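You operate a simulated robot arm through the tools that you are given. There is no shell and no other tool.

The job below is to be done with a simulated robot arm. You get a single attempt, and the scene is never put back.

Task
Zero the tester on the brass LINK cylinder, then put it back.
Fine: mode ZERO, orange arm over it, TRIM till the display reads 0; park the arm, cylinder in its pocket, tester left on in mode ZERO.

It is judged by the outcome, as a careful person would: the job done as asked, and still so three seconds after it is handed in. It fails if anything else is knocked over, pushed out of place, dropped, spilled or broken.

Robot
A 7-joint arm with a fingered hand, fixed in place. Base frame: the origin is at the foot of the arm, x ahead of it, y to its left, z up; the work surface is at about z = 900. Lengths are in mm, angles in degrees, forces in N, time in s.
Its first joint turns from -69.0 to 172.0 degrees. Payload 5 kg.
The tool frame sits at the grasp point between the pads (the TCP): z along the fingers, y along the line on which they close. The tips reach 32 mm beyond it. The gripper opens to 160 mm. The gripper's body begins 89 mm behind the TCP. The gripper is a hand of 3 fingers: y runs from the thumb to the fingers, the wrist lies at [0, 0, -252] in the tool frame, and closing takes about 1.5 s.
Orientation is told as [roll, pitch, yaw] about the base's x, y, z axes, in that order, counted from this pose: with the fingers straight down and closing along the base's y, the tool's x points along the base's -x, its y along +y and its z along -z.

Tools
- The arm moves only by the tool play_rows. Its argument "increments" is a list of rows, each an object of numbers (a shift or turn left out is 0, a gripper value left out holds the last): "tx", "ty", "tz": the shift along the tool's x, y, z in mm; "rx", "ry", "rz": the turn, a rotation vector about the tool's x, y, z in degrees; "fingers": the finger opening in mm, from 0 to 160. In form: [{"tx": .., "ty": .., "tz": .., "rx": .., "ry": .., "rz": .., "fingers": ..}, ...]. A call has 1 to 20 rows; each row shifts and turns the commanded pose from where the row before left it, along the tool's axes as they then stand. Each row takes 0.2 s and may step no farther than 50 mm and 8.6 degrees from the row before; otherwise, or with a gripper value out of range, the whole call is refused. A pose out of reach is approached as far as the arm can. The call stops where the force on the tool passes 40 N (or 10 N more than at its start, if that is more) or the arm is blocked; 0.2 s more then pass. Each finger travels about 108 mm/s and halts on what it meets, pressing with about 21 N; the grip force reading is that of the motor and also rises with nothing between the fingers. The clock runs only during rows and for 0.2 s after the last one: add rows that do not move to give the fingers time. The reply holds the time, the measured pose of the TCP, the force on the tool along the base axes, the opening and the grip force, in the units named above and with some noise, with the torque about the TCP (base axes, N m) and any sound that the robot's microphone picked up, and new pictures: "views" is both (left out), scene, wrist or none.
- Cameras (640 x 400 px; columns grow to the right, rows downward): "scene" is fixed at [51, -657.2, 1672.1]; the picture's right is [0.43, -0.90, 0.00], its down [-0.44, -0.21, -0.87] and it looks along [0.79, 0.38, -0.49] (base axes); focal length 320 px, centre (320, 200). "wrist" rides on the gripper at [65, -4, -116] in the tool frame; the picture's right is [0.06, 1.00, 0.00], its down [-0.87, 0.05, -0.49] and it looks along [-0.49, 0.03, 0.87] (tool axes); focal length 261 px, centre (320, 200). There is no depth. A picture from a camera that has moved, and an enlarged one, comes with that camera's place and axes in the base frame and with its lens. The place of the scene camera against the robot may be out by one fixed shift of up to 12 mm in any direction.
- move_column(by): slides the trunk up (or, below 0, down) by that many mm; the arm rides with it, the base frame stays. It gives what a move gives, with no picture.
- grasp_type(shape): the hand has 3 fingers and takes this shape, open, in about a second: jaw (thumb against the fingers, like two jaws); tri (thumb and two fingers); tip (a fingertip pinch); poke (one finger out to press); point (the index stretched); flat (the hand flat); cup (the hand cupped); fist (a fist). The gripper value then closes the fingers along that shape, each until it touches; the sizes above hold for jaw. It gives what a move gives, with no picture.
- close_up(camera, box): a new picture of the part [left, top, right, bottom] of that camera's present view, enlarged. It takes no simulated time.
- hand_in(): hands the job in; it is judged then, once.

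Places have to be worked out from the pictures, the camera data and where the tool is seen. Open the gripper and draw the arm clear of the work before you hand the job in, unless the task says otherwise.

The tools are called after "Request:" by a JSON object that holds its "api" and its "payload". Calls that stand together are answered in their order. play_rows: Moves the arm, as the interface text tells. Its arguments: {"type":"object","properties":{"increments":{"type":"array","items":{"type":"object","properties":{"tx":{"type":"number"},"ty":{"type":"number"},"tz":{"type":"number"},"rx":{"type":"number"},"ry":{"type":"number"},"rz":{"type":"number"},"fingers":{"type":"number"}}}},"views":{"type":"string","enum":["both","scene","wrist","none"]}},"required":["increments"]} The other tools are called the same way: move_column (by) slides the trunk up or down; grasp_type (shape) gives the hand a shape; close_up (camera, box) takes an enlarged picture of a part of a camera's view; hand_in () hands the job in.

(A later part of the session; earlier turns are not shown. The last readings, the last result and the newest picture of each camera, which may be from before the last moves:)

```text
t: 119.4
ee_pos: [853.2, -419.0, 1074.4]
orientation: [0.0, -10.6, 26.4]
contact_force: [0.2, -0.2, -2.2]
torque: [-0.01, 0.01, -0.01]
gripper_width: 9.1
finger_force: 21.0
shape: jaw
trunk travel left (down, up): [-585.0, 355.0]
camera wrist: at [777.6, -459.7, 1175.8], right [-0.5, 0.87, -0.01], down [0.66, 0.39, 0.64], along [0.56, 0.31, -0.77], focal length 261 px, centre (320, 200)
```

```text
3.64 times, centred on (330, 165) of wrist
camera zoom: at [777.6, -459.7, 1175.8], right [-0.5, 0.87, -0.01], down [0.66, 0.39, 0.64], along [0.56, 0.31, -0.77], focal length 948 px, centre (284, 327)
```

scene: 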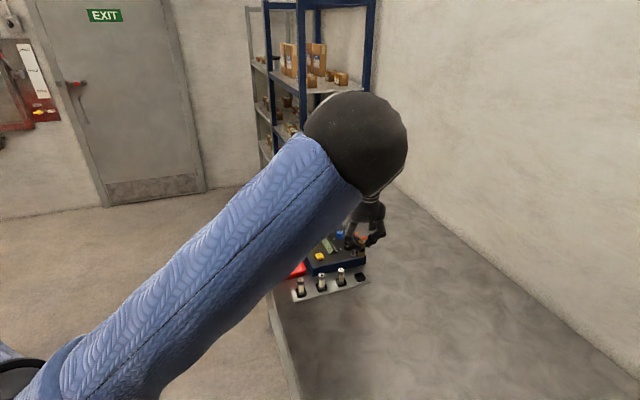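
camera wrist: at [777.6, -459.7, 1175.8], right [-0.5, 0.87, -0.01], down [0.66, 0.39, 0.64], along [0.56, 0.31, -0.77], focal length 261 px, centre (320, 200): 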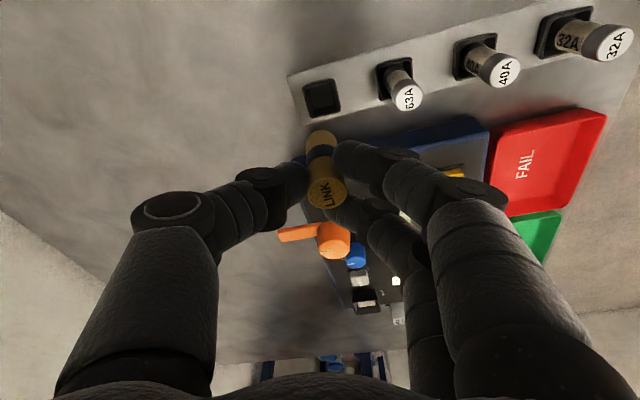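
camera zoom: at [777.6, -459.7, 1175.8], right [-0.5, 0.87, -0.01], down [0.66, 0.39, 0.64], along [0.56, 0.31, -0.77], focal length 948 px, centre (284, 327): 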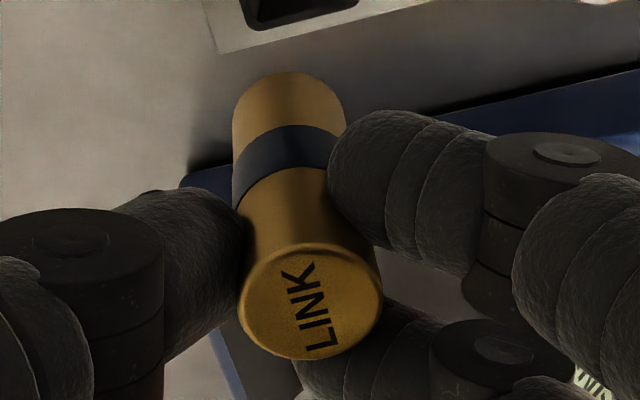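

LINK hangs tilted ~3.7° (bottom towards the thumb). I correct that with a small hand roll, add 6° of yaw for better clearance to the orange cap, and raise 45 mm so LINK's bottom clears the cap on the way.

Request:
{"api": "play_rows", "payload": {"increments": [{"rx": -3.7}, {"rx": -1.1, "rz": -5.9}, {"tx": -2.8, "tz": -14.8}, {"tx": -2.8, "tz": -14.8}, {"tx": -2.8, "tz": -14.8}, {}], "views": "both"}}

Request:
{"api": "close_up", "payload": {"camera": "scene", "box": [335, 200, 385, 250]}}

Request:
{"api": "close_up", "payload": {"camera": "wrist", "box": [270, 110, 390, 220]}}

```text
t: 120.8
ee_pos: [854.4, -422.2, 1118.7]
orientation: [3.7, -11.1, 32.5]
contact_force: [-0.2, -0.1, -2.2]
torque: [-0.03, 0.02, 0.01]
gripper_width: 9.5
finger_force: 21.7
shape: jaw
trunk travel left (down, up): [-585.0, 355.0]
camera wrist: at [787.6, -477.2, 1219.8], right [-0.6, 0.8, 0.05], down [0.63, 0.43, 0.65], along [0.5, 0.42, -0.76], focal length 261 px, centre (320, 200)
```

scene: 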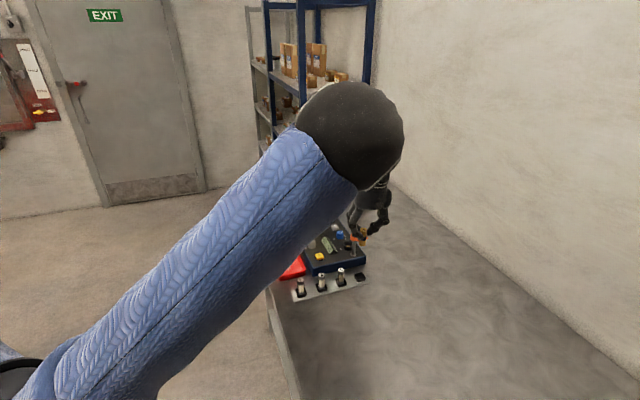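
wrist: 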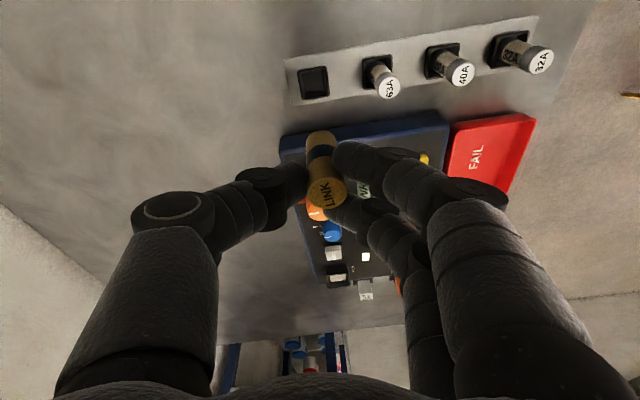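

```text
8.00 times, centred on (360, 225) of scene
camera zoom: at [51.0, -657.2, 1672.1], right [0.43, -0.9, 0.0], down [-0.44, -0.21, -0.87], along [0.79, 0.38, -0.49], focal length 2557 px, centre (0, 0)
```

zoom: 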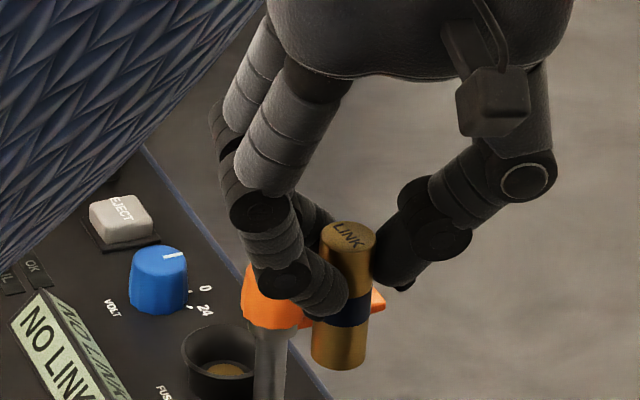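

```text
3.64 times, centred on (330, 165) of wrist
camera zoom: at [787.6, -477.2, 1219.8], right [-0.6, 0.8, 0.05], down [0.63, 0.43, 0.65], along [0.5, 0.42, -0.76], focal length 948 px, centre (284, 327)
```

zoom: 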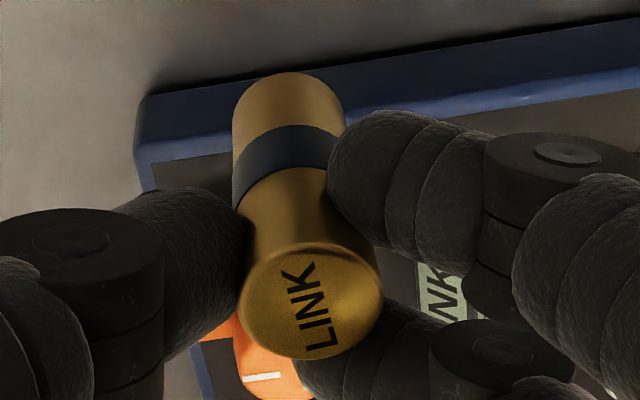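

LINK now hangs vertical. I move at this height to a point above the FUSE socket and compare LINK with the cup in the scene view.

Request:
{"api": "play_rows", "payload": {"increments": [{"tx": -30, "ty": 4.9, "tz": 6.2}, {"tx": -30, "ty": 4.9, "tz": 6.2}, {"tx": -30, "ty": 4.9, "tz": 6.2}, {"tx": -30, "ty": 4.9, "tz": 6.2}, {}], "views": "both"}}

Request:
{"api": "close_up", "payload": {"camera": "scene", "box": [325, 200, 375, 250]}}

Request:
{"api": "close_up", "payload": {"camera": "wrist", "box": [250, 80, 390, 220]}}

```text
t: 122.0
ee_pos: [943.5, -338.0, 1119.0]
orientation: [3.6, -11.1, 32.4]
contact_force: [-0.2, -0.9, -2.1]
torque: [0.01, 0.0, -0.01]
gripper_width: 9.0
finger_force: 21.3
shape: jaw
trunk travel left (down, up): [-585.0, 355.0]
camera wrist: at [876.3, -393.2, 1221.0], right [-0.6, 0.8, 0.05], down [0.63, 0.43, 0.65], along [0.5, 0.42, -0.76], focal length 261 px, centre (320, 200)
```

scene: 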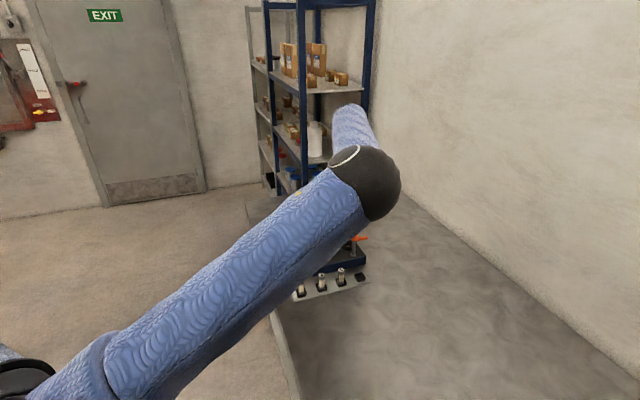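
wrist: 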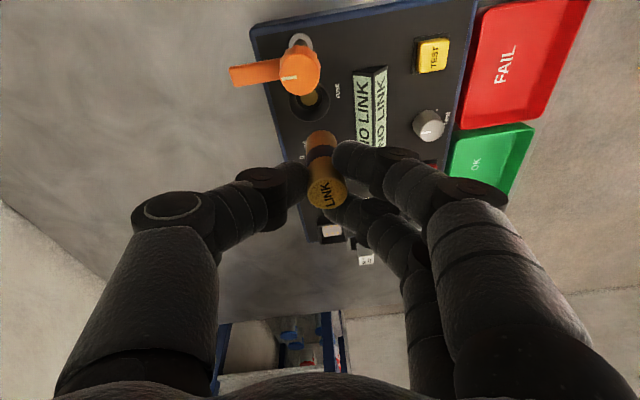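

```text
8.00 times, centred on (350, 225) of scene
camera zoom: at [51.0, -657.2, 1672.1], right [0.43, -0.9, 0.0], down [-0.44, -0.21, -0.87], along [0.79, 0.38, -0.49], focal length 2557 px, centre (80, 0)
```

zoom: 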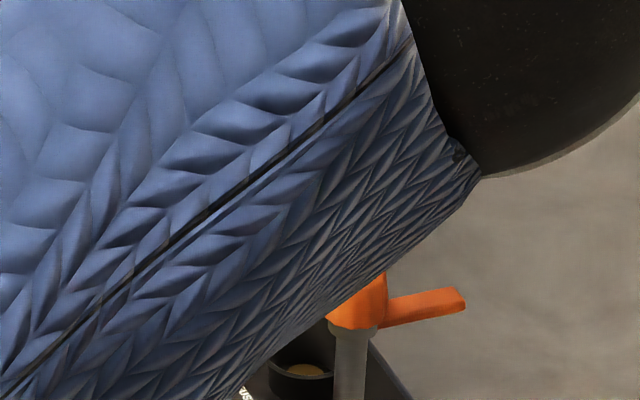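

```text
2.86 times, centred on (320, 150) of wrist
camera zoom: at [876.3, -393.2, 1221.0], right [-0.6, 0.8, 0.05], down [0.63, 0.43, 0.65], along [0.5, 0.42, -0.76], focal length 745 px, centre (320, 343)
```

zoom: 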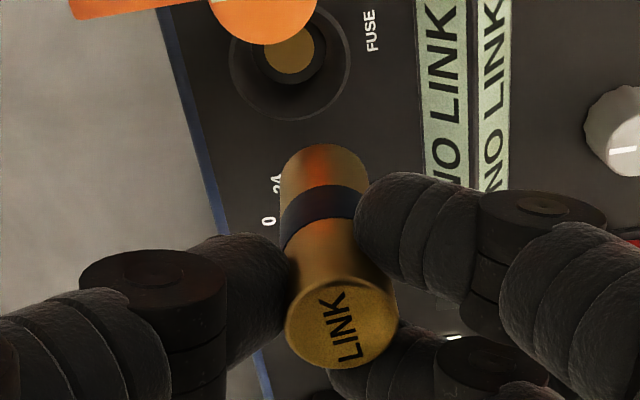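

In this view the cup sits about (+7,-4) mm from under LINK. I shift accordingly, yaw back 4° for cap clearance, descend 45 mm and look again.

Request:
{"api": "play_rows", "payload": {"increments": [{"rx": 0.77, "ry": -0.25, "rz": 3.92}, {"tx": -4.1, "ty": -6.9, "tz": 0.4}, {"tx": 2.9, "ty": -0.9, "tz": 14.7}, {"tx": 2.9, "ty": -0.9, "tz": 14.7}, {"tx": 2.9, "ty": -0.9, "tz": 14.7}, {}], "views": "wrist"}}

Request:
{"api": "close_up", "payload": {"camera": "wrist", "box": [250, 80, 390, 220]}}

```text
t: 123.4
ee_pos: [952.8, -341.9, 1073.9]
orientation: [3.5, -10.9, 28.4]
contact_force: [-0.8, 0.3, -1.4]
torque: [0.01, -0.01, 0.01]
gripper_width: 9.1
finger_force: 20.8
shape: jaw
trunk travel left (down, up): [-585.0, 355.0]
camera wrist: at [882.5, -392.2, 1174.5], right [-0.54, 0.84, 0.05], down [0.66, 0.38, 0.65], along [0.53, 0.38, -0.76], focal length 261 px, centre (320, 200)
```

wrist: 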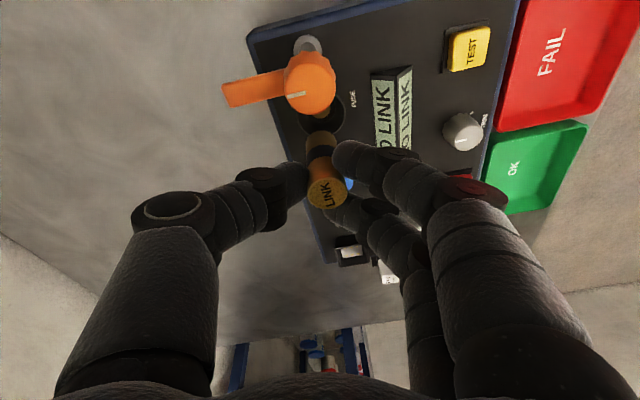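

```text
2.86 times, centred on (320, 150) of wrist
camera zoom: at [882.5, -392.2, 1174.5], right [-0.54, 0.84, 0.05], down [0.66, 0.38, 0.65], along [0.53, 0.38, -0.76], focal length 745 px, centre (320, 343)
```

zoom: 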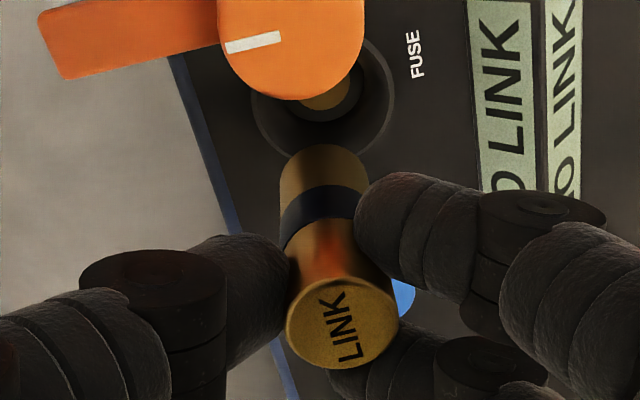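

The view puts the cup ≈(-5.5,-0.5) mm from LINK's bottom (the cup is funnel-shaped, so there is some lead-in). I correct and descend another 30 mm, then re-measure.

Request:
{"api": "play_rows", "payload": {"increments": [{"tx": 5.3, "ty": 0.2, "tz": 14.3}, {"tx": 5.3, "ty": 0.2, "tz": 14.3}, {}], "views": "wrist"}}

Request:
{"api": "close_up", "payload": {"camera": "wrist", "box": [250, 80, 390, 220]}}

Request:
{"api": "close_up", "payload": {"camera": "scene", "box": [325, 215, 375, 265]}}

```text
t: 124.2
ee_pos: [948.8, -342.8, 1041.7]
orientation: [3.6, -11.0, 28.4]
contact_force: [0.7, -0.8, -1.9]
torque: [0.0, -0.04, 0.01]
gripper_width: 8.8
finger_force: 21.3
shape: jaw
trunk travel left (down, up): [-585.0, 355.0]
camera wrist: at [877.5, -392.8, 1143.9], right [-0.54, 0.84, 0.05], down [0.66, 0.38, 0.65], along [0.53, 0.38, -0.76], focal length 261 px, centre (320, 200)
```

wrist: 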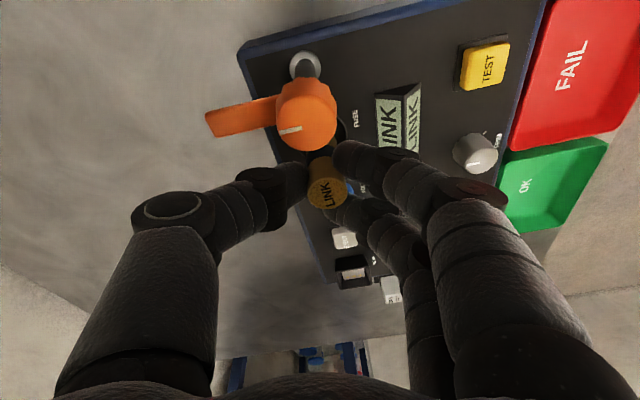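

```text
2.86 times, centred on (320, 150) of wrist
camera zoom: at [877.5, -392.8, 1143.9], right [-0.54, 0.84, 0.05], down [0.66, 0.38, 0.65], along [0.53, 0.38, -0.76], focal length 745 px, centre (320, 343)
```

zoom: 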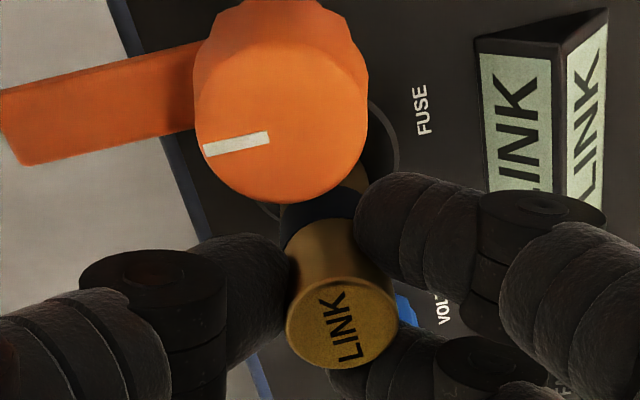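

```text
8.00 times, centred on (350, 240) of scene
camera zoom: at [51.0, -657.2, 1672.1], right [0.43, -0.9, 0.0], down [-0.44, -0.21, -0.87], along [0.79, 0.38, -0.49], focal length 2557 px, centre (80, -120)
```

zoom: 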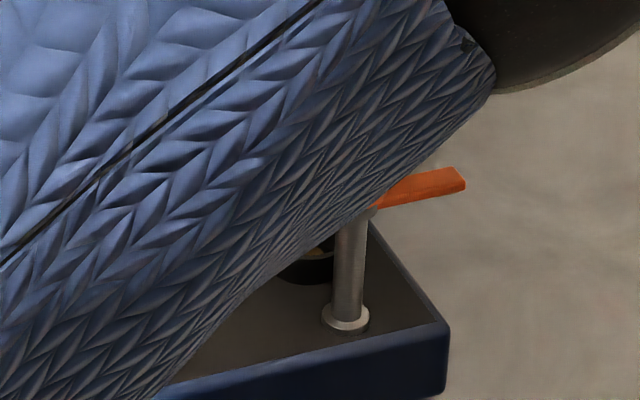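

The orange cap hides part of the cup from this angle. I enlarge the region around LINK's lower end.

Request:
{"api": "close_up", "payload": {"camera": "wrist", "box": [295, 120, 355, 180]}}

```text
6.67 times, centred on (325, 150) of wrist
camera zoom: at [877.5, -392.8, 1143.9], right [-0.54, 0.84, 0.05], down [0.66, 0.38, 0.65], along [0.53, 0.38, -0.76], focal length 1738 px, centre (287, 533)
```

zoom: 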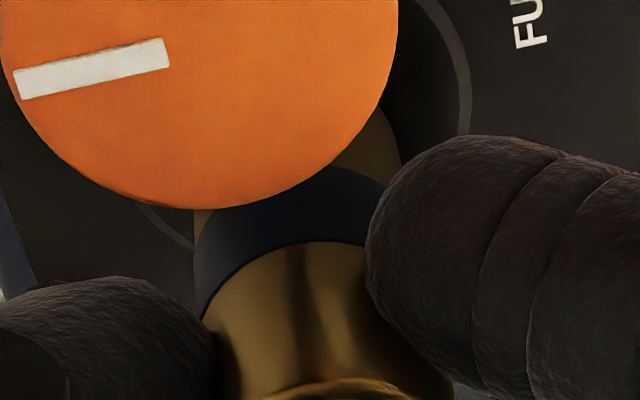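

From the visible rim arcs the cup centre is ≈(-1.4,-2.4) mm from LINK's bottom. I apply that and descend 14 mm to the rim level, watching force.

Request:
{"api": "play_rows", "payload": {"increments": [{"tx": 2.3, "ty": -1.9, "tz": 0}, {"tx": 1.3, "ty": -0.4, "tz": 6.8}, {"tx": 1.3, "ty": -0.4, "tz": 6.8}, {}], "views": "wrist"}}

Request:
{"api": "close_up", "payload": {"camera": "wrist", "box": [270, 120, 370, 200]}}

```text
t: 125.2
ee_pos: [947.9, -344.3, 1029.9]
orientation: [3.6, -11.0, 28.5]
contact_force: [0.2, -0.2, -2.0]
torque: [-0.01, 0.0, 0.01]
gripper_width: 9.0
finger_force: 21.1
shape: jaw
trunk travel left (down, up): [-585.0, 355.0]
camera wrist: at [876.0, -395.2, 1130.0], right [-0.54, 0.84, 0.05], down [0.66, 0.38, 0.65], along [0.53, 0.38, -0.76], focal length 261 px, centre (320, 200)
```

wrist: 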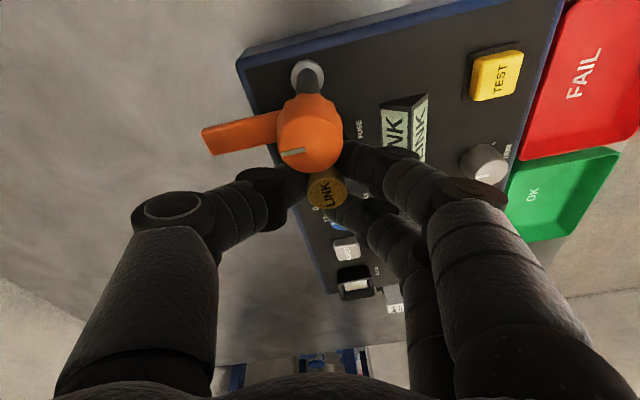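

```text
5.00 times, centred on (320, 160) of wrist
camera zoom: at [876.0, -395.2, 1130.0], right [-0.54, 0.84, 0.05], down [0.66, 0.38, 0.65], along [0.53, 0.38, -0.76], focal length 1303 px, centre (320, 400)
```

zoom: 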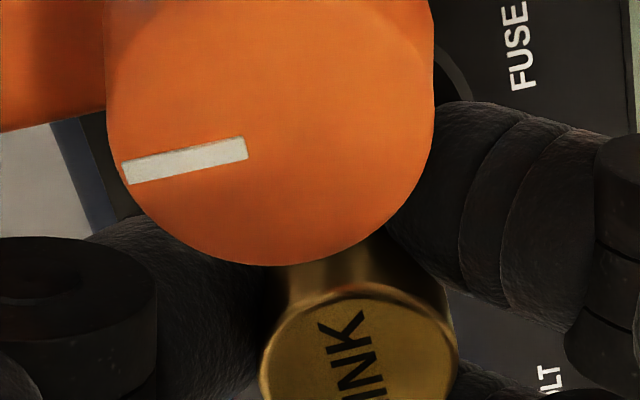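

The visible rim edge agrees with the prediction, so LINK is centred within ~1–2 mm. I descend 9 mm in 3 mm steps and read the force.

Request:
{"api": "play_rows", "payload": {"increments": [{"tx": 0.57, "ty": -0.18, "tz": 2.94}, {"tx": 0.57, "ty": -0.18, "tz": 2.94}, {"tx": 0.57, "ty": -0.18, "tz": 2.94}, {}], "views": "wrist"}}

Request:
{"api": "close_up", "payload": {"camera": "wrist", "box": [270, 120, 370, 200]}}

```text
t: 126.2
ee_pos: [947.5, -346.1, 1019.2]
orientation: [3.7, -11.0, 28.5]
contact_force: [0.5, 0.6, -0.7]
torque: [0.04, -0.03, 0.03]
gripper_width: 9.1
finger_force: 21.2
shape: jaw
trunk travel left (down, up): [-585.0, 355.0]
camera wrist: at [876.1, -395.2, 1121.0], right [-0.54, 0.84, 0.05], down [0.66, 0.38, 0.65], along [0.53, 0.38, -0.76], focal length 261 px, centre (320, 200)
```

wrist: 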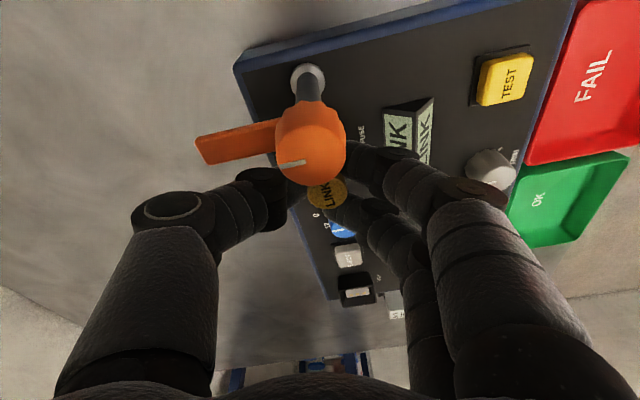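

```text
5.00 times, centred on (320, 160) of wrist
camera zoom: at [876.1, -395.2, 1121.0], right [-0.54, 0.84, 0.05], down [0.66, 0.38, 0.65], along [0.53, 0.38, -0.76], focal length 1303 px, centre (320, 400)
```

zoom: 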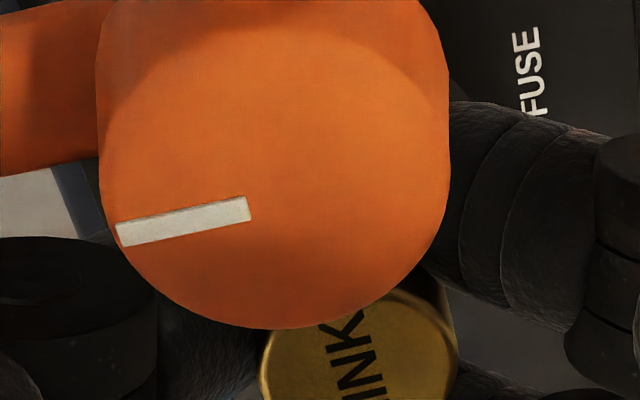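

No resistance yet (LINK bottom ≈956). I continue down in 2–3 mm steps.

Request:
{"api": "play_rows", "payload": {"increments": [{"tx": 0.57, "ty": -0.18, "tz": 2.94}, {"tx": 0.57, "ty": -0.18, "tz": 2.94}, {}], "views": "none"}}

```text
t: 127.0
ee_pos: [947.3, -344.7, 1013.4]
orientation: [3.6, -11.1, 28.5]
contact_force: [0.9, 1.1, 2.2]
torque: [0.07, -0.05, -0.06]
gripper_width: 9.4
finger_force: 21.1
shape: jaw
trunk travel left (down, up): [-585.0, 355.0]
```

Contact begins (about 4 N up). I go another 3 mm to see whether it is seated.

Request:
{"api": "play_rows", "payload": {"increments": [{"tx": 0.3, "ty": -0.1, "tz": 1.47}, {"tx": 0.3, "ty": -0.1, "tz": 1.47}, {}], "views": "both"}}

Request:
{"api": "close_up", "payload": {"camera": "wrist", "box": [240, 100, 400, 220]}}

Request:
{"api": "close_up", "payload": {"camera": "scene", "box": [325, 215, 375, 265]}}

```text
t: 127.8
ee_pos: [946.2, -343.2, 1013.7]
orientation: [3.5, -11.1, 28.5]
contact_force: [5.1, 0.3, 19.5]
torque: [0.1, -0.21, -0.01]
gripper_width: 9.9
finger_force: 21.1
shape: jaw
trunk travel left (down, up): [-585.0, 355.0]
camera wrist: at [875.5, -394.3, 1114.4], right [-0.54, 0.84, 0.05], down [0.65, 0.38, 0.65], along [0.53, 0.38, -0.76], focal length 261 px, centre (320, 200)
```

scene: 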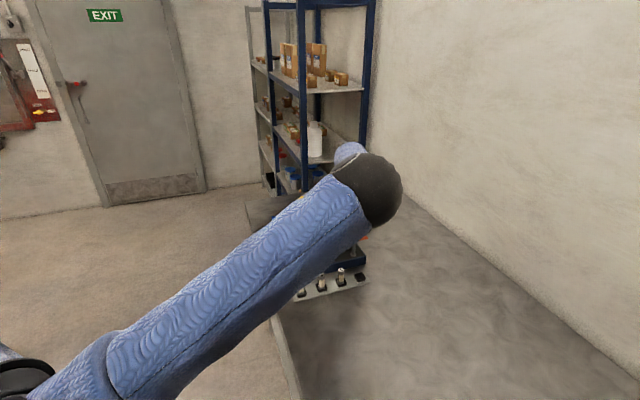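
wrist: 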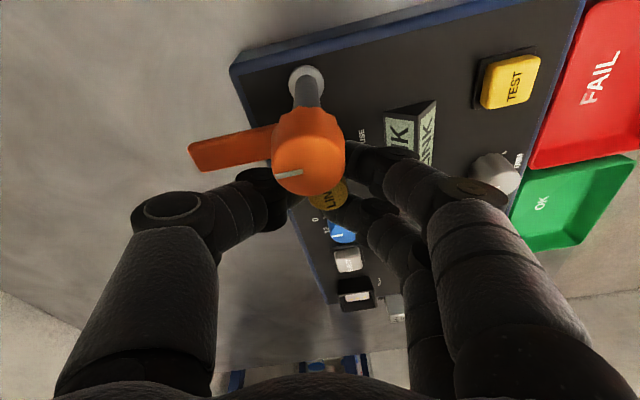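

```text
3.33 times, centred on (320, 160) of wrist
camera zoom: at [875.5, -394.3, 1114.4], right [-0.54, 0.84, 0.05], down [0.65, 0.38, 0.65], along [0.53, 0.38, -0.76], focal length 869 px, centre (320, 333)
```

zoom: 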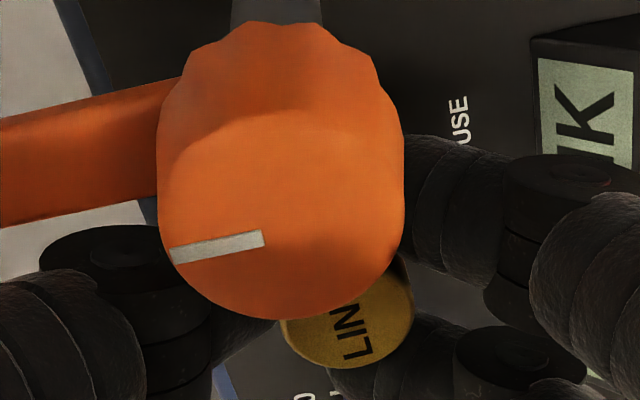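

```text
8.00 times, centred on (350, 240) of scene
camera zoom: at [51.0, -657.2, 1672.1], right [0.43, -0.9, 0.0], down [-0.44, -0.21, -0.87], along [0.79, 0.38, -0.49], focal length 2557 px, centre (80, -120)
```

zoom: 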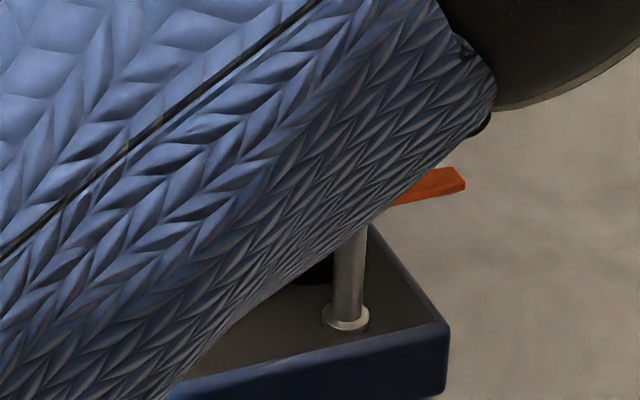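

The force jumped to ~20 N with LINK's bottom about 14 mm below the cup rim, so it is seated. I relieve 1 mm and open the fingers gently.

Request:
{"api": "play_rows", "payload": {"increments": [{"tx": -0.2, "tz": -1}, {"fingers": 20}, {"fingers": 34}, {}, {}], "views": "wrist"}}

Request:
{"api": "close_up", "payload": {"camera": "wrist", "box": [240, 100, 440, 240]}}

```text
t: 129.0
ee_pos: [947.2, -345.9, 1012.5]
orientation: [3.6, -11.1, 28.3]
contact_force: [-0.6, -0.5, 0.1]
torque: [-0.02, 0.0, 0.02]
gripper_width: 33.5
finger_force: 0.0
shape: jaw
trunk travel left (down, up): [-585.0, 355.0]
camera wrist: at [876.1, -395.5, 1112.8], right [-0.54, 0.84, 0.05], down [0.66, 0.38, 0.65], along [0.53, 0.38, -0.76], focal length 261 px, centre (320, 200)
```

wrist: 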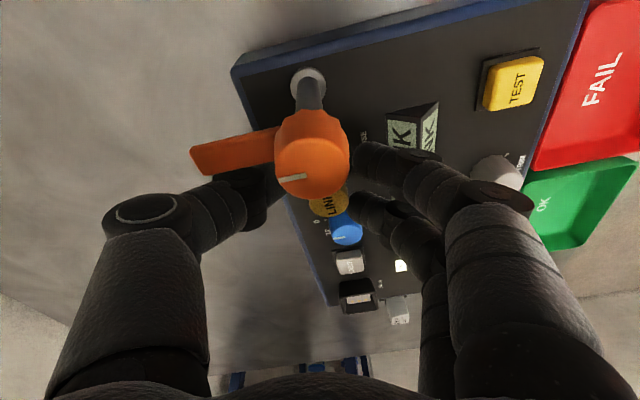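

```text
2.86 times, centred on (340, 170) of wrist
camera zoom: at [876.1, -395.5, 1112.8], right [-0.54, 0.84, 0.05], down [0.66, 0.38, 0.65], along [0.53, 0.38, -0.76], focal length 745 px, centre (263, 286)
```

zoom: 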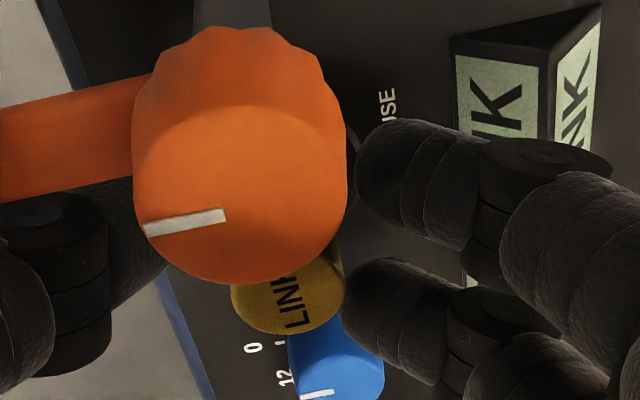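

LINK stands by itself in the socket. I withdraw straight up and look at the result.

Request:
{"api": "play_rows", "payload": {"increments": [{"tx": -3.8, "ty": 1.2, "tz": -19.6}, {"tx": -3.8, "ty": 1.2, "tz": -19.6}, {"tx": -3.8, "ty": 1.2, "tz": -19.6}, {"tx": -3.8, "ty": 1.2, "tz": -19.6}, {"tx": -3.8, "ty": 1.2, "tz": -19.6}, {"tx": -3.8, "ty": 1.2, "tz": -19.6}, {}], "views": "wrist"}}

Request:
{"api": "close_up", "payload": {"camera": "wrist", "box": [230, 20, 430, 160]}}

```text
t: 130.6
ee_pos: [947.4, -345.0, 1131.3]
orientation: [3.7, -11.0, 28.5]
contact_force: [0.5, 0.2, -0.5]
torque: [-0.01, 0.03, -0.01]
gripper_width: 33.4
finger_force: 0.0
shape: jaw
trunk travel left (down, up): [-585.0, 355.0]
camera wrist: at [876.1, -395.4, 1233.0], right [-0.54, 0.84, 0.05], down [0.66, 0.38, 0.65], along [0.53, 0.38, -0.76], focal length 261 px, centre (320, 200)
```

wrist: 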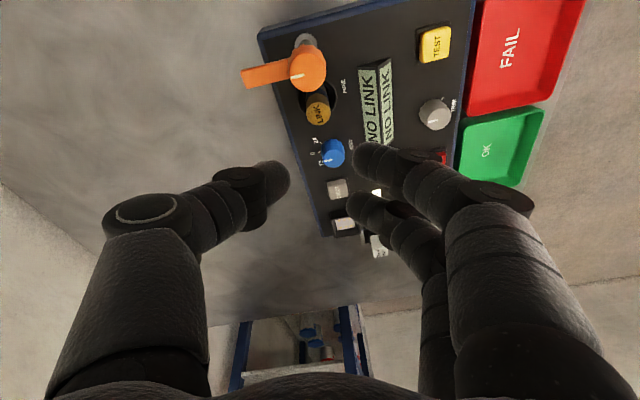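

```text
2.86 times, centred on (330, 90) of wrist
camera zoom: at [876.1, -395.4, 1233.0], right [-0.54, 0.84, 0.05], down [0.66, 0.38, 0.65], along [0.53, 0.38, -0.76], focal length 745 px, centre (291, 514)
```

zoom: 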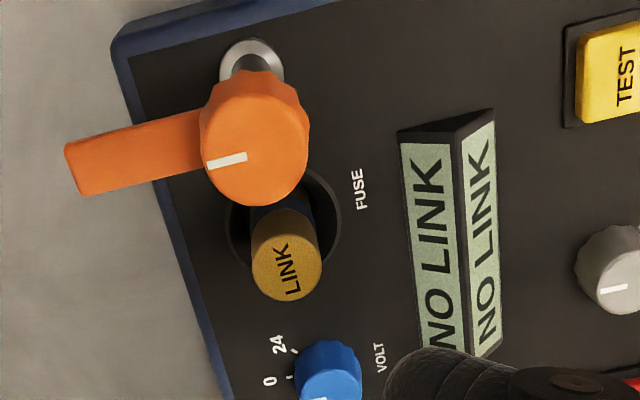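

LINK stands centred in the FUSE socket. Next the orange arm: its cap axis is ≈(920,-368), lever pointing az -51°, and LINK lies at az ≈45° from it, so it must swing about 96° counter-clockwise. I plan to twist the cap like a knob from above; first I yaw the hand to -40° here at height.

Request:
{"api": "play_rows", "payload": {"increments": [{"rx": 1.44, "ry": -0.46, "rz": 7.46, "fingers": 50}, {"rx": 1.44, "ry": -0.46, "rz": 7.46}, {"rx": 1.44, "ry": -0.46, "rz": 7.46}, {"rx": 1.44, "ry": -0.46, "rz": 7.46}, {"rx": 1.44, "ry": -0.46, "rz": 7.46}, {"rx": 1.44, "ry": -0.46, "rz": 7.46}, {"rx": 1.44, "ry": -0.46, "rz": 7.46}, {"rx": 1.44, "ry": -0.46, "rz": 7.46}, {"rx": 1.44, "ry": -0.46, "rz": 7.46}, {}], "views": "wrist"}}

```text
t: 132.8
ee_pos: [943.5, -346.9, 1131.2]
orientation: [4.0, -10.8, -40.2]
contact_force: [0.6, 1.6, -0.3]
torque: [-0.01, -0.02, -0.01]
gripper_width: 49.4
finger_force: 0.0
shape: jaw
out of reach, approached as far as the arm can: row 9
trunk travel left (down, up): [-585.0, 355.0]
camera wrist: at [869.3, -301.1, 1231.7], right [0.59, 0.81, 0.06], down [0.59, -0.47, 0.65], along [0.55, -0.35, -0.76], focal length 261 px, centre (320, 200)
```

wrist: 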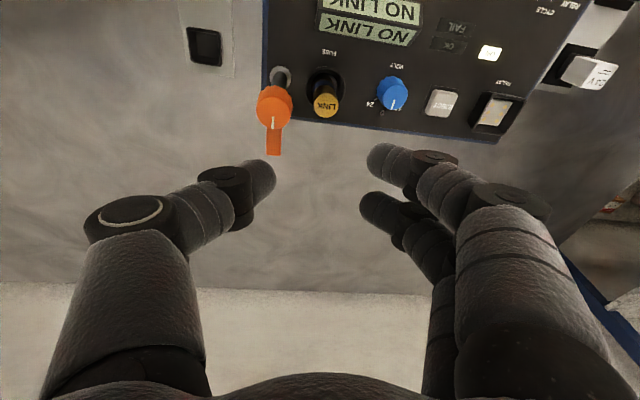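

Request:
{"api": "close_up", "payload": {"camera": "wrist", "box": [230, 50, 370, 170]}}

```text
3.33 times, centred on (300, 110) of wrist
camera zoom: at [869.3, -301.1, 1231.7], right [0.59, 0.81, 0.06], down [0.59, -0.47, 0.65], along [0.55, -0.35, -0.76], focal length 869 px, centre (387, 500)
```

zoom: 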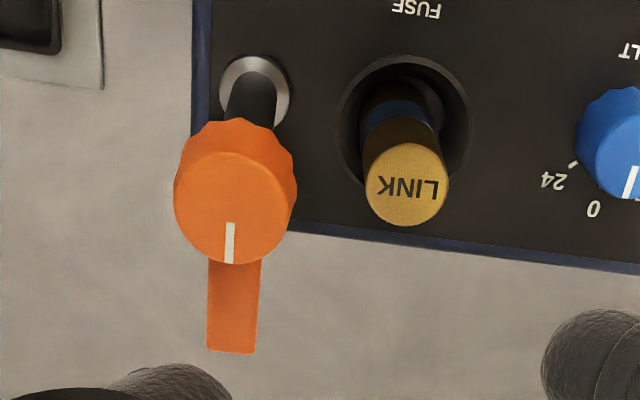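

From this view the post axis is (921,-366), LINK lies at az ≈47° (42 mm away) and the lever at az ≈-44°. I move over the cap with the lever along the hand's -x direction, between thumb and fingers.

Request:
{"api": "play_rows", "payload": {"increments": [{"tx": 9.4, "ty": -17.6, "tz": 20.7}, {"tx": 9.4, "ty": -17.6, "tz": 20.7}, {}], "views": "wrist"}}

Request:
{"api": "close_up", "payload": {"camera": "wrist", "box": [220, 60, 420, 220]}}

```text
t: 133.6
ee_pos: [914.9, -366.4, 1083.8]
orientation: [3.6, -10.9, -40.1]
contact_force: [-0.1, 0.8, 0.2]
torque: [0.01, -0.03, 0.03]
gripper_width: 49.6
finger_force: 0.2
shape: jaw
trunk travel left (down, up): [-585.0, 355.0]
camera wrist: at [840.5, -319.1, 1185.4], right [0.59, 0.81, 0.05], down [0.6, -0.47, 0.65], along [0.55, -0.35, -0.76], focal length 261 px, centre (320, 200)
```

wrist: 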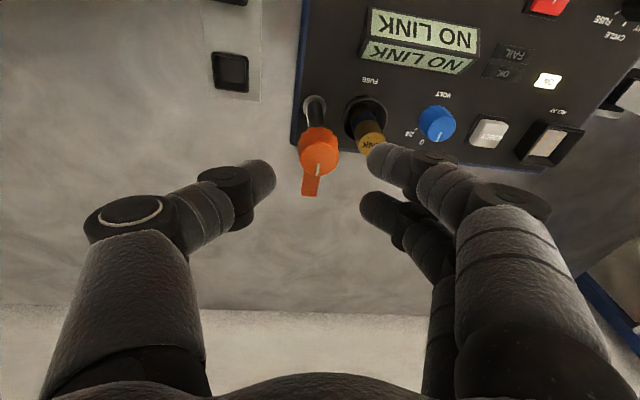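

```text
2.50 times, centred on (320, 140) of wrist
camera zoom: at [840.5, -319.1, 1185.4], right [0.59, 0.81, 0.05], down [0.6, -0.47, 0.65], along [0.55, -0.35, -0.76], focal length 652 px, centre (320, 350)
```

zoom: 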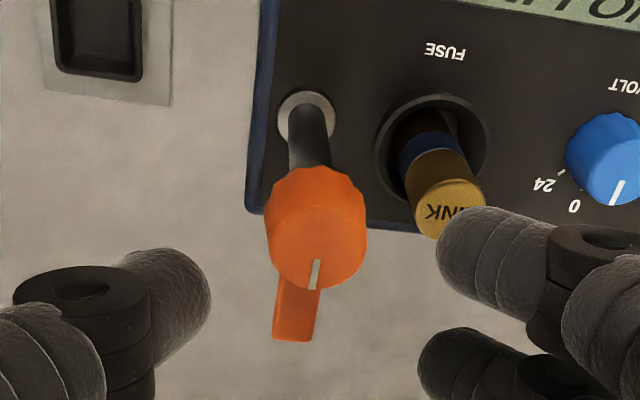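

The hand is nearly centred on the cap. I narrow the opening to 46 and descend 25 mm, then check again.

Request:
{"api": "play_rows", "payload": {"increments": [{"tx": -2.5, "ty": 0.5, "fingers": 46}, {"tx": 2.3, "ty": -0.9, "tz": 12.25}, {"tx": 2.3, "ty": -0.9, "tz": 12.25}, {}], "views": "wrist"}}

Request:
{"api": "close_up", "payload": {"camera": "wrist", "box": [220, 80, 420, 240]}}

```text
t: 134.6
ee_pos: [916.1, -367.0, 1059.4]
orientation: [3.8, -10.9, -40.1]
contact_force: [0.3, 0.4, 0.1]
torque: [-0.02, 0.02, 0.0]
gripper_width: 46.4
finger_force: 0.1
shape: jaw
trunk travel left (down, up): [-585.0, 355.0]
camera wrist: at [842.8, -320.5, 1160.7], right [0.59, 0.81, 0.05], down [0.6, -0.47, 0.65], along [0.55, -0.35, -0.76], focal length 261 px, centre (320, 200)
```

wrist: 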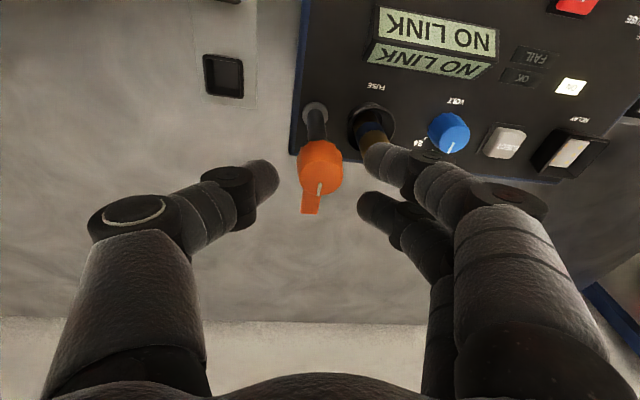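

```text
2.50 times, centred on (320, 160) of wrist
camera zoom: at [842.8, -320.5, 1160.7], right [0.59, 0.81, 0.05], down [0.6, -0.47, 0.65], along [0.55, -0.35, -0.76], focal length 652 px, centre (320, 300)
```

zoom: 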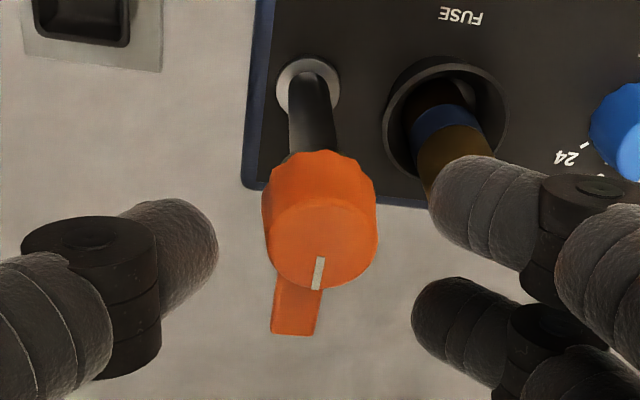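

Centred. I descend the last 12 mm and close on the cap.

Request:
{"api": "play_rows", "payload": {"increments": [{"tx": 1.2, "ty": -0.45, "tz": 6.1}, {"tx": 1.2, "ty": -0.45, "tz": 6.1}, {}, {"fingers": 12}, {}, {}, {}], "views": "wrist"}}

Request:
{"api": "close_up", "payload": {"camera": "wrist", "box": [220, 80, 420, 240]}}

```text
t: 136.2
ee_pos: [916.0, -367.6, 1047.8]
orientation: [3.5, -10.7, -40.1]
contact_force: [-1.2, -1.9, -3.2]
torque: [-0.05, 0.06, -0.01]
gripper_width: 14.6
finger_force: 21.3
shape: jaw
trunk travel left (down, up): [-585.0, 355.0]
camera wrist: at [842.7, -321.0, 1148.3], right [0.59, 0.81, 0.05], down [0.6, -0.47, 0.65], along [0.55, -0.35, -0.76], focal length 261 px, centre (320, 200)
```

wrist: 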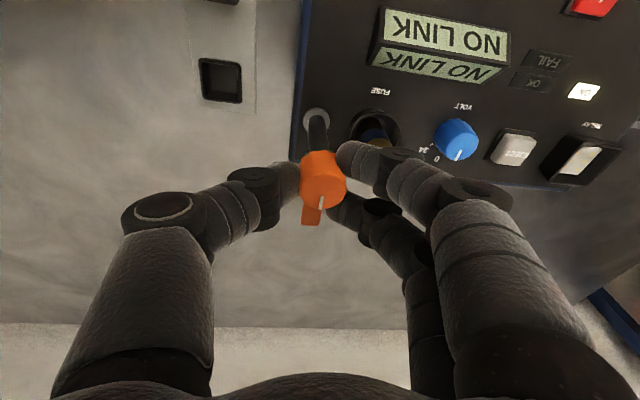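

```text
2.50 times, centred on (320, 160) of wrist
camera zoom: at [842.7, -321.0, 1148.3], right [0.59, 0.81, 0.05], down [0.6, -0.47, 0.65], along [0.55, -0.35, -0.76], focal length 652 px, centre (320, 300)
```

zoom: 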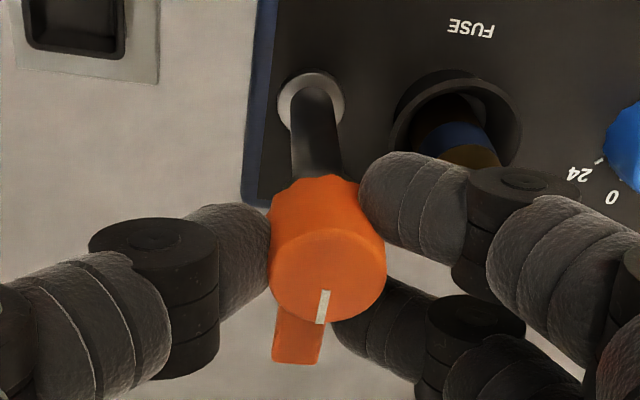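

The cap is gripped (width 14.6, 21 N). I twist it counter-clockwise 24° first and check that it follows.

Request:
{"api": "play_rows", "payload": {"increments": [{"tx": -0.21, "ty": -0.57, "rx": -1.5, "ry": 0.55, "rz": -7.84}, {"tx": -0.21, "ty": -0.57, "rx": -1.5, "ry": 0.55, "rz": -7.84}, {"tx": -0.21, "ty": -0.57, "rx": -1.5, "ry": 0.55, "rz": -7.84}, {}], "views": "wrist"}}

Request:
{"api": "close_up", "payload": {"camera": "wrist", "box": [220, 80, 420, 240]}}

```text
t: 137.2
ee_pos: [915.9, -367.8, 1047.6]
orientation: [3.7, -10.7, -16.0]
contact_force: [6.4, -3.0, 0.5]
torque: [-0.07, -0.07, 0.02]
gripper_width: 14.4
finger_force: 21.0
shape: jaw
trunk travel left (down, up): [-585.0, 355.0]
camera wrist: at [830.5, -356.2, 1148.4], right [0.2, 0.98, 0.05], down [0.74, -0.19, 0.65], along [0.64, -0.09, -0.76], focal length 261 px, centre (320, 200)
```

wrist: 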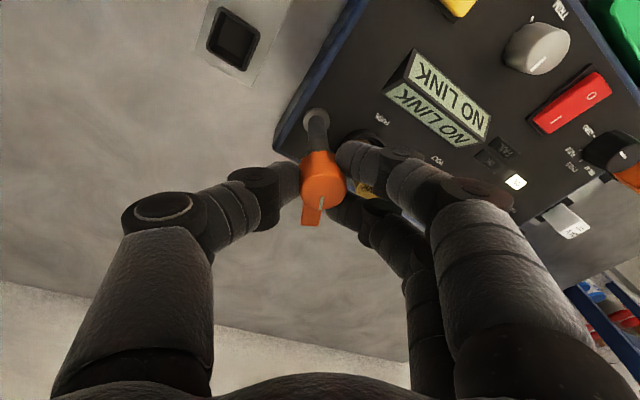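

```text
2.50 times, centred on (320, 160) of wrist
camera zoom: at [830.5, -356.2, 1148.4], right [0.2, 0.98, 0.05], down [0.74, -0.19, 0.65], along [0.64, -0.09, -0.76], focal length 652 px, centre (320, 300)
```

zoom: 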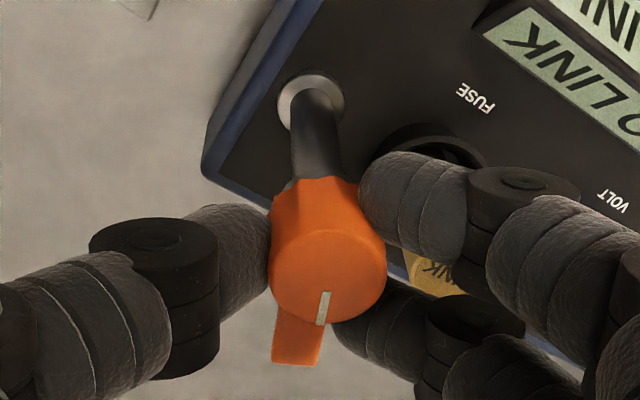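

It follows perfectly. I continue another 32°.

Request:
{"api": "play_rows", "payload": {"increments": [{"tx": -0.21, "ty": -0.57, "rx": -1.5, "ry": 0.55, "rz": -7.84}, {"tx": -0.21, "ty": -0.57, "rx": -1.5, "ry": 0.55, "rz": -7.84}, {"tx": -0.21, "ty": -0.57, "rx": -1.5, "ry": 0.55, "rz": -7.84}, {"tx": -0.21, "ty": -0.57, "rx": -1.5, "ry": 0.55, "rz": -7.84}, {}], "views": "wrist"}}

Request:
{"api": "close_up", "payload": {"camera": "wrist", "box": [220, 80, 420, 240]}}

```text
t: 138.4
ee_pos: [918.1, -371.5, 1045.8]
orientation: [3.9, -10.4, 16.0]
contact_force: [21.1, 3.7, 3.9]
torque: [0.04, -0.43, -0.07]
gripper_width: 14.5
finger_force: 20.8
shape: jaw
trunk travel left (down, up): [-585.0, 355.0]
camera wrist: at [838.1, -404.7, 1148.6], right [-0.35, 0.94, 0.05], down [0.73, 0.23, 0.64], along [0.59, 0.26, -0.76], focal length 261 px, centre (320, 200)
```

wrist: 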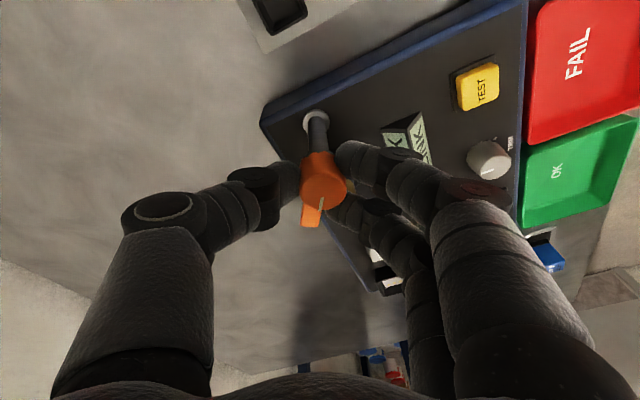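

```text
2.50 times, centred on (320, 160) of wrist
camera zoom: at [838.1, -404.7, 1148.6], right [-0.35, 0.94, 0.05], down [0.73, 0.23, 0.64], along [0.59, 0.26, -0.76], focal length 652 px, centre (320, 300)
```

zoom: 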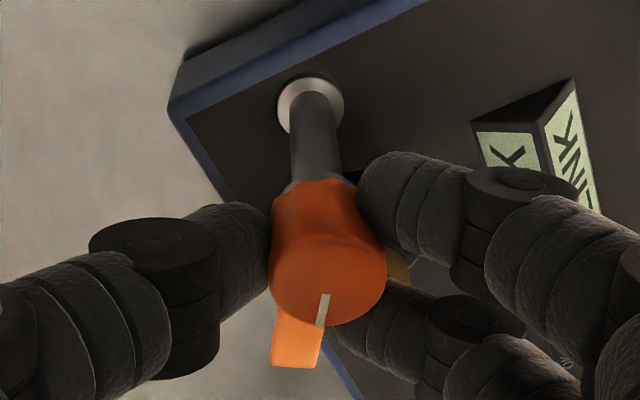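

A side force of ~21 N built up, so my turning centre is a few mm off the post axis. I shift the hand ~3 mm in +x to relieve it.

Request:
{"api": "play_rows", "payload": {"increments": [{"tx": -2.9, "ty": -0.4, "tz": 0.5}, {}], "views": "none"}}

```text
t: 139.0
ee_pos: [918.5, -371.2, 1047.4]
orientation: [3.8, -10.5, 15.9]
contact_force: [3.3, 4.4, 1.4]
torque: [0.09, -0.03, 0.02]
gripper_width: 14.3
finger_force: 21.0
shape: jaw
trunk travel left (down, up): [-585.0, 355.0]
```

Relieved; that gives the true turning centre (tool ≈(1.5,3.5)). I continue with the corrected centre for 16° more.

Request:
{"api": "play_rows", "payload": {"increments": [{"tx": -0.69, "ty": -0.37, "tz": 0.1, "rx": -1.5, "ry": 0.55, "rz": -7.84}, {"tx": -0.69, "ty": -0.37, "tz": 0.1, "rx": -1.5, "ry": 0.55, "rz": -7.84}, {}], "views": "wrist"}}

Request:
{"api": "close_up", "payload": {"camera": "wrist", "box": [220, 80, 420, 240]}}

```text
t: 139.8
ee_pos: [919.3, -371.7, 1046.1]
orientation: [3.9, -10.5, 31.9]
contact_force: [-7.7, 2.7, -1.4]
torque: [0.04, 0.25, 0.03]
gripper_width: 14.5
finger_force: 20.5
shape: jaw
trunk travel left (down, up): [-585.0, 355.0]
camera wrist: at [853.3, -426.1, 1148.9], right [-0.59, 0.81, 0.06], down [0.64, 0.42, 0.64], along [0.5, 0.41, -0.76], focal length 261 px, centre (320, 200)
```

wrist: 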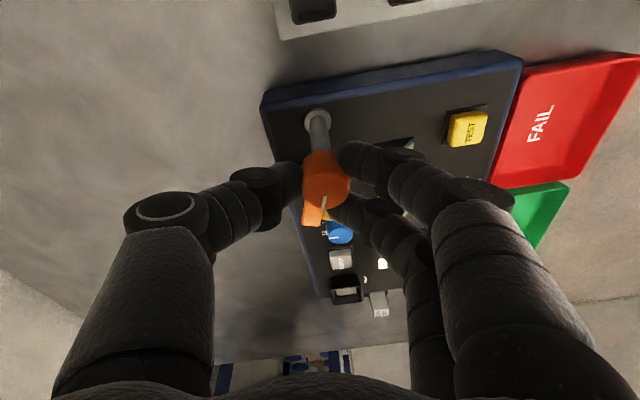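

```text
2.50 times, centred on (320, 160) of wrist
camera zoom: at [853.3, -426.1, 1148.9], right [-0.59, 0.81, 0.06], down [0.64, 0.42, 0.64], along [0.5, 0.41, -0.76], focal length 652 px, centre (320, 300)
```

zoom: 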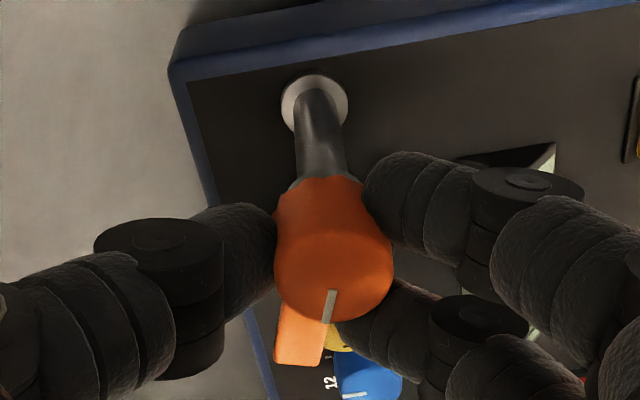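

The lever is close to LINK now. I turn another 8° with a small centring correction and look.

Request:
{"api": "play_rows", "payload": {"increments": [{"tx": 0.1, "ty": 0.6, "tz": 0.1, "rx": -1.5, "ry": 0.55, "rz": -7.84}, {}], "views": "wrist"}}

Request:
{"api": "close_up", "payload": {"camera": "wrist", "box": [220, 80, 480, 280]}}

```text
t: 140.4
ee_pos: [920.3, -372.0, 1046.9]
orientation: [4.0, -10.5, 39.9]
contact_force: [-2.8, -0.7, -4.2]
torque: [-0.08, 0.1, 0.01]
gripper_width: 14.0
finger_force: 21.2
shape: jaw
trunk travel left (down, up): [-585.0, 355.0]
camera wrist: at [861.9, -434.6, 1148.9], right [-0.7, 0.72, 0.06], down [0.57, 0.51, 0.64], along [0.43, 0.48, -0.76], focal length 261 px, centre (320, 200)
```

wrist: 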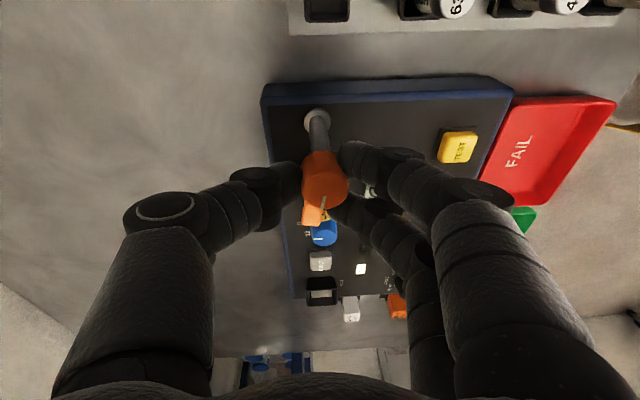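

```text
2.00 times, centred on (350, 180) of wrist
camera zoom: at [861.9, -434.6, 1148.9], right [-0.7, 0.72, 0.06], down [0.57, 0.51, 0.64], along [0.43, 0.48, -0.76], focal length 521 px, centre (260, 240)
```

zoom: 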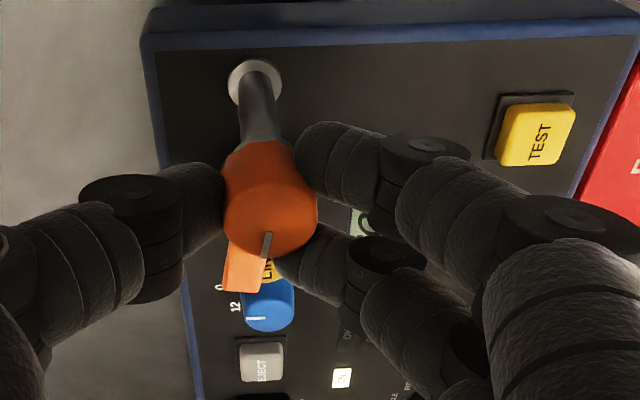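

The lever now partly covers LINK. I turn another 8°.

Request:
{"api": "play_rows", "payload": {"increments": [{"tx": -0.5, "ty": -0.2, "tz": 0.1, "rx": -1.5, "ry": 0.55, "rz": -7.84}, {}], "views": "wrist"}}

Request:
{"api": "close_up", "payload": {"camera": "wrist", "box": [240, 120, 400, 260]}}

```text
t: 141.0
ee_pos: [920.7, -370.5, 1047.2]
orientation: [4.0, -10.4, 47.9]
contact_force: [0.0, -4.2, 0.8]
torque: [-0.07, 0.04, -0.01]
gripper_width: 14.4
finger_force: 21.0
shape: jaw
trunk travel left (down, up): [-585.0, 355.0]
camera wrist: at [871.8, -441.8, 1148.8], right [-0.79, 0.61, 0.06], down [0.5, 0.58, 0.64], along [0.36, 0.54, -0.76], focal length 261 px, centre (320, 200)
```

wrist: 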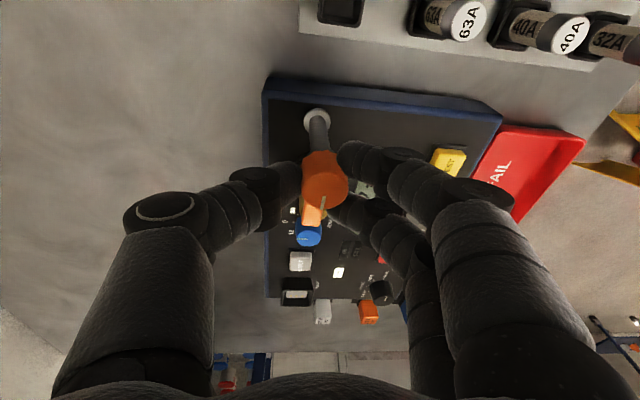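

```text
2.86 times, centred on (320, 190) of wrist
camera zoom: at [871.8, -441.8, 1148.8], right [-0.79, 0.61, 0.06], down [0.5, 0.58, 0.64], along [0.36, 0.54, -0.76], focal length 745 px, centre (320, 229)
```

zoom: 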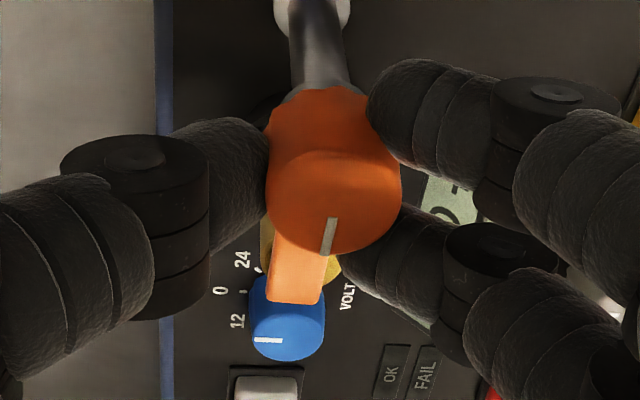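

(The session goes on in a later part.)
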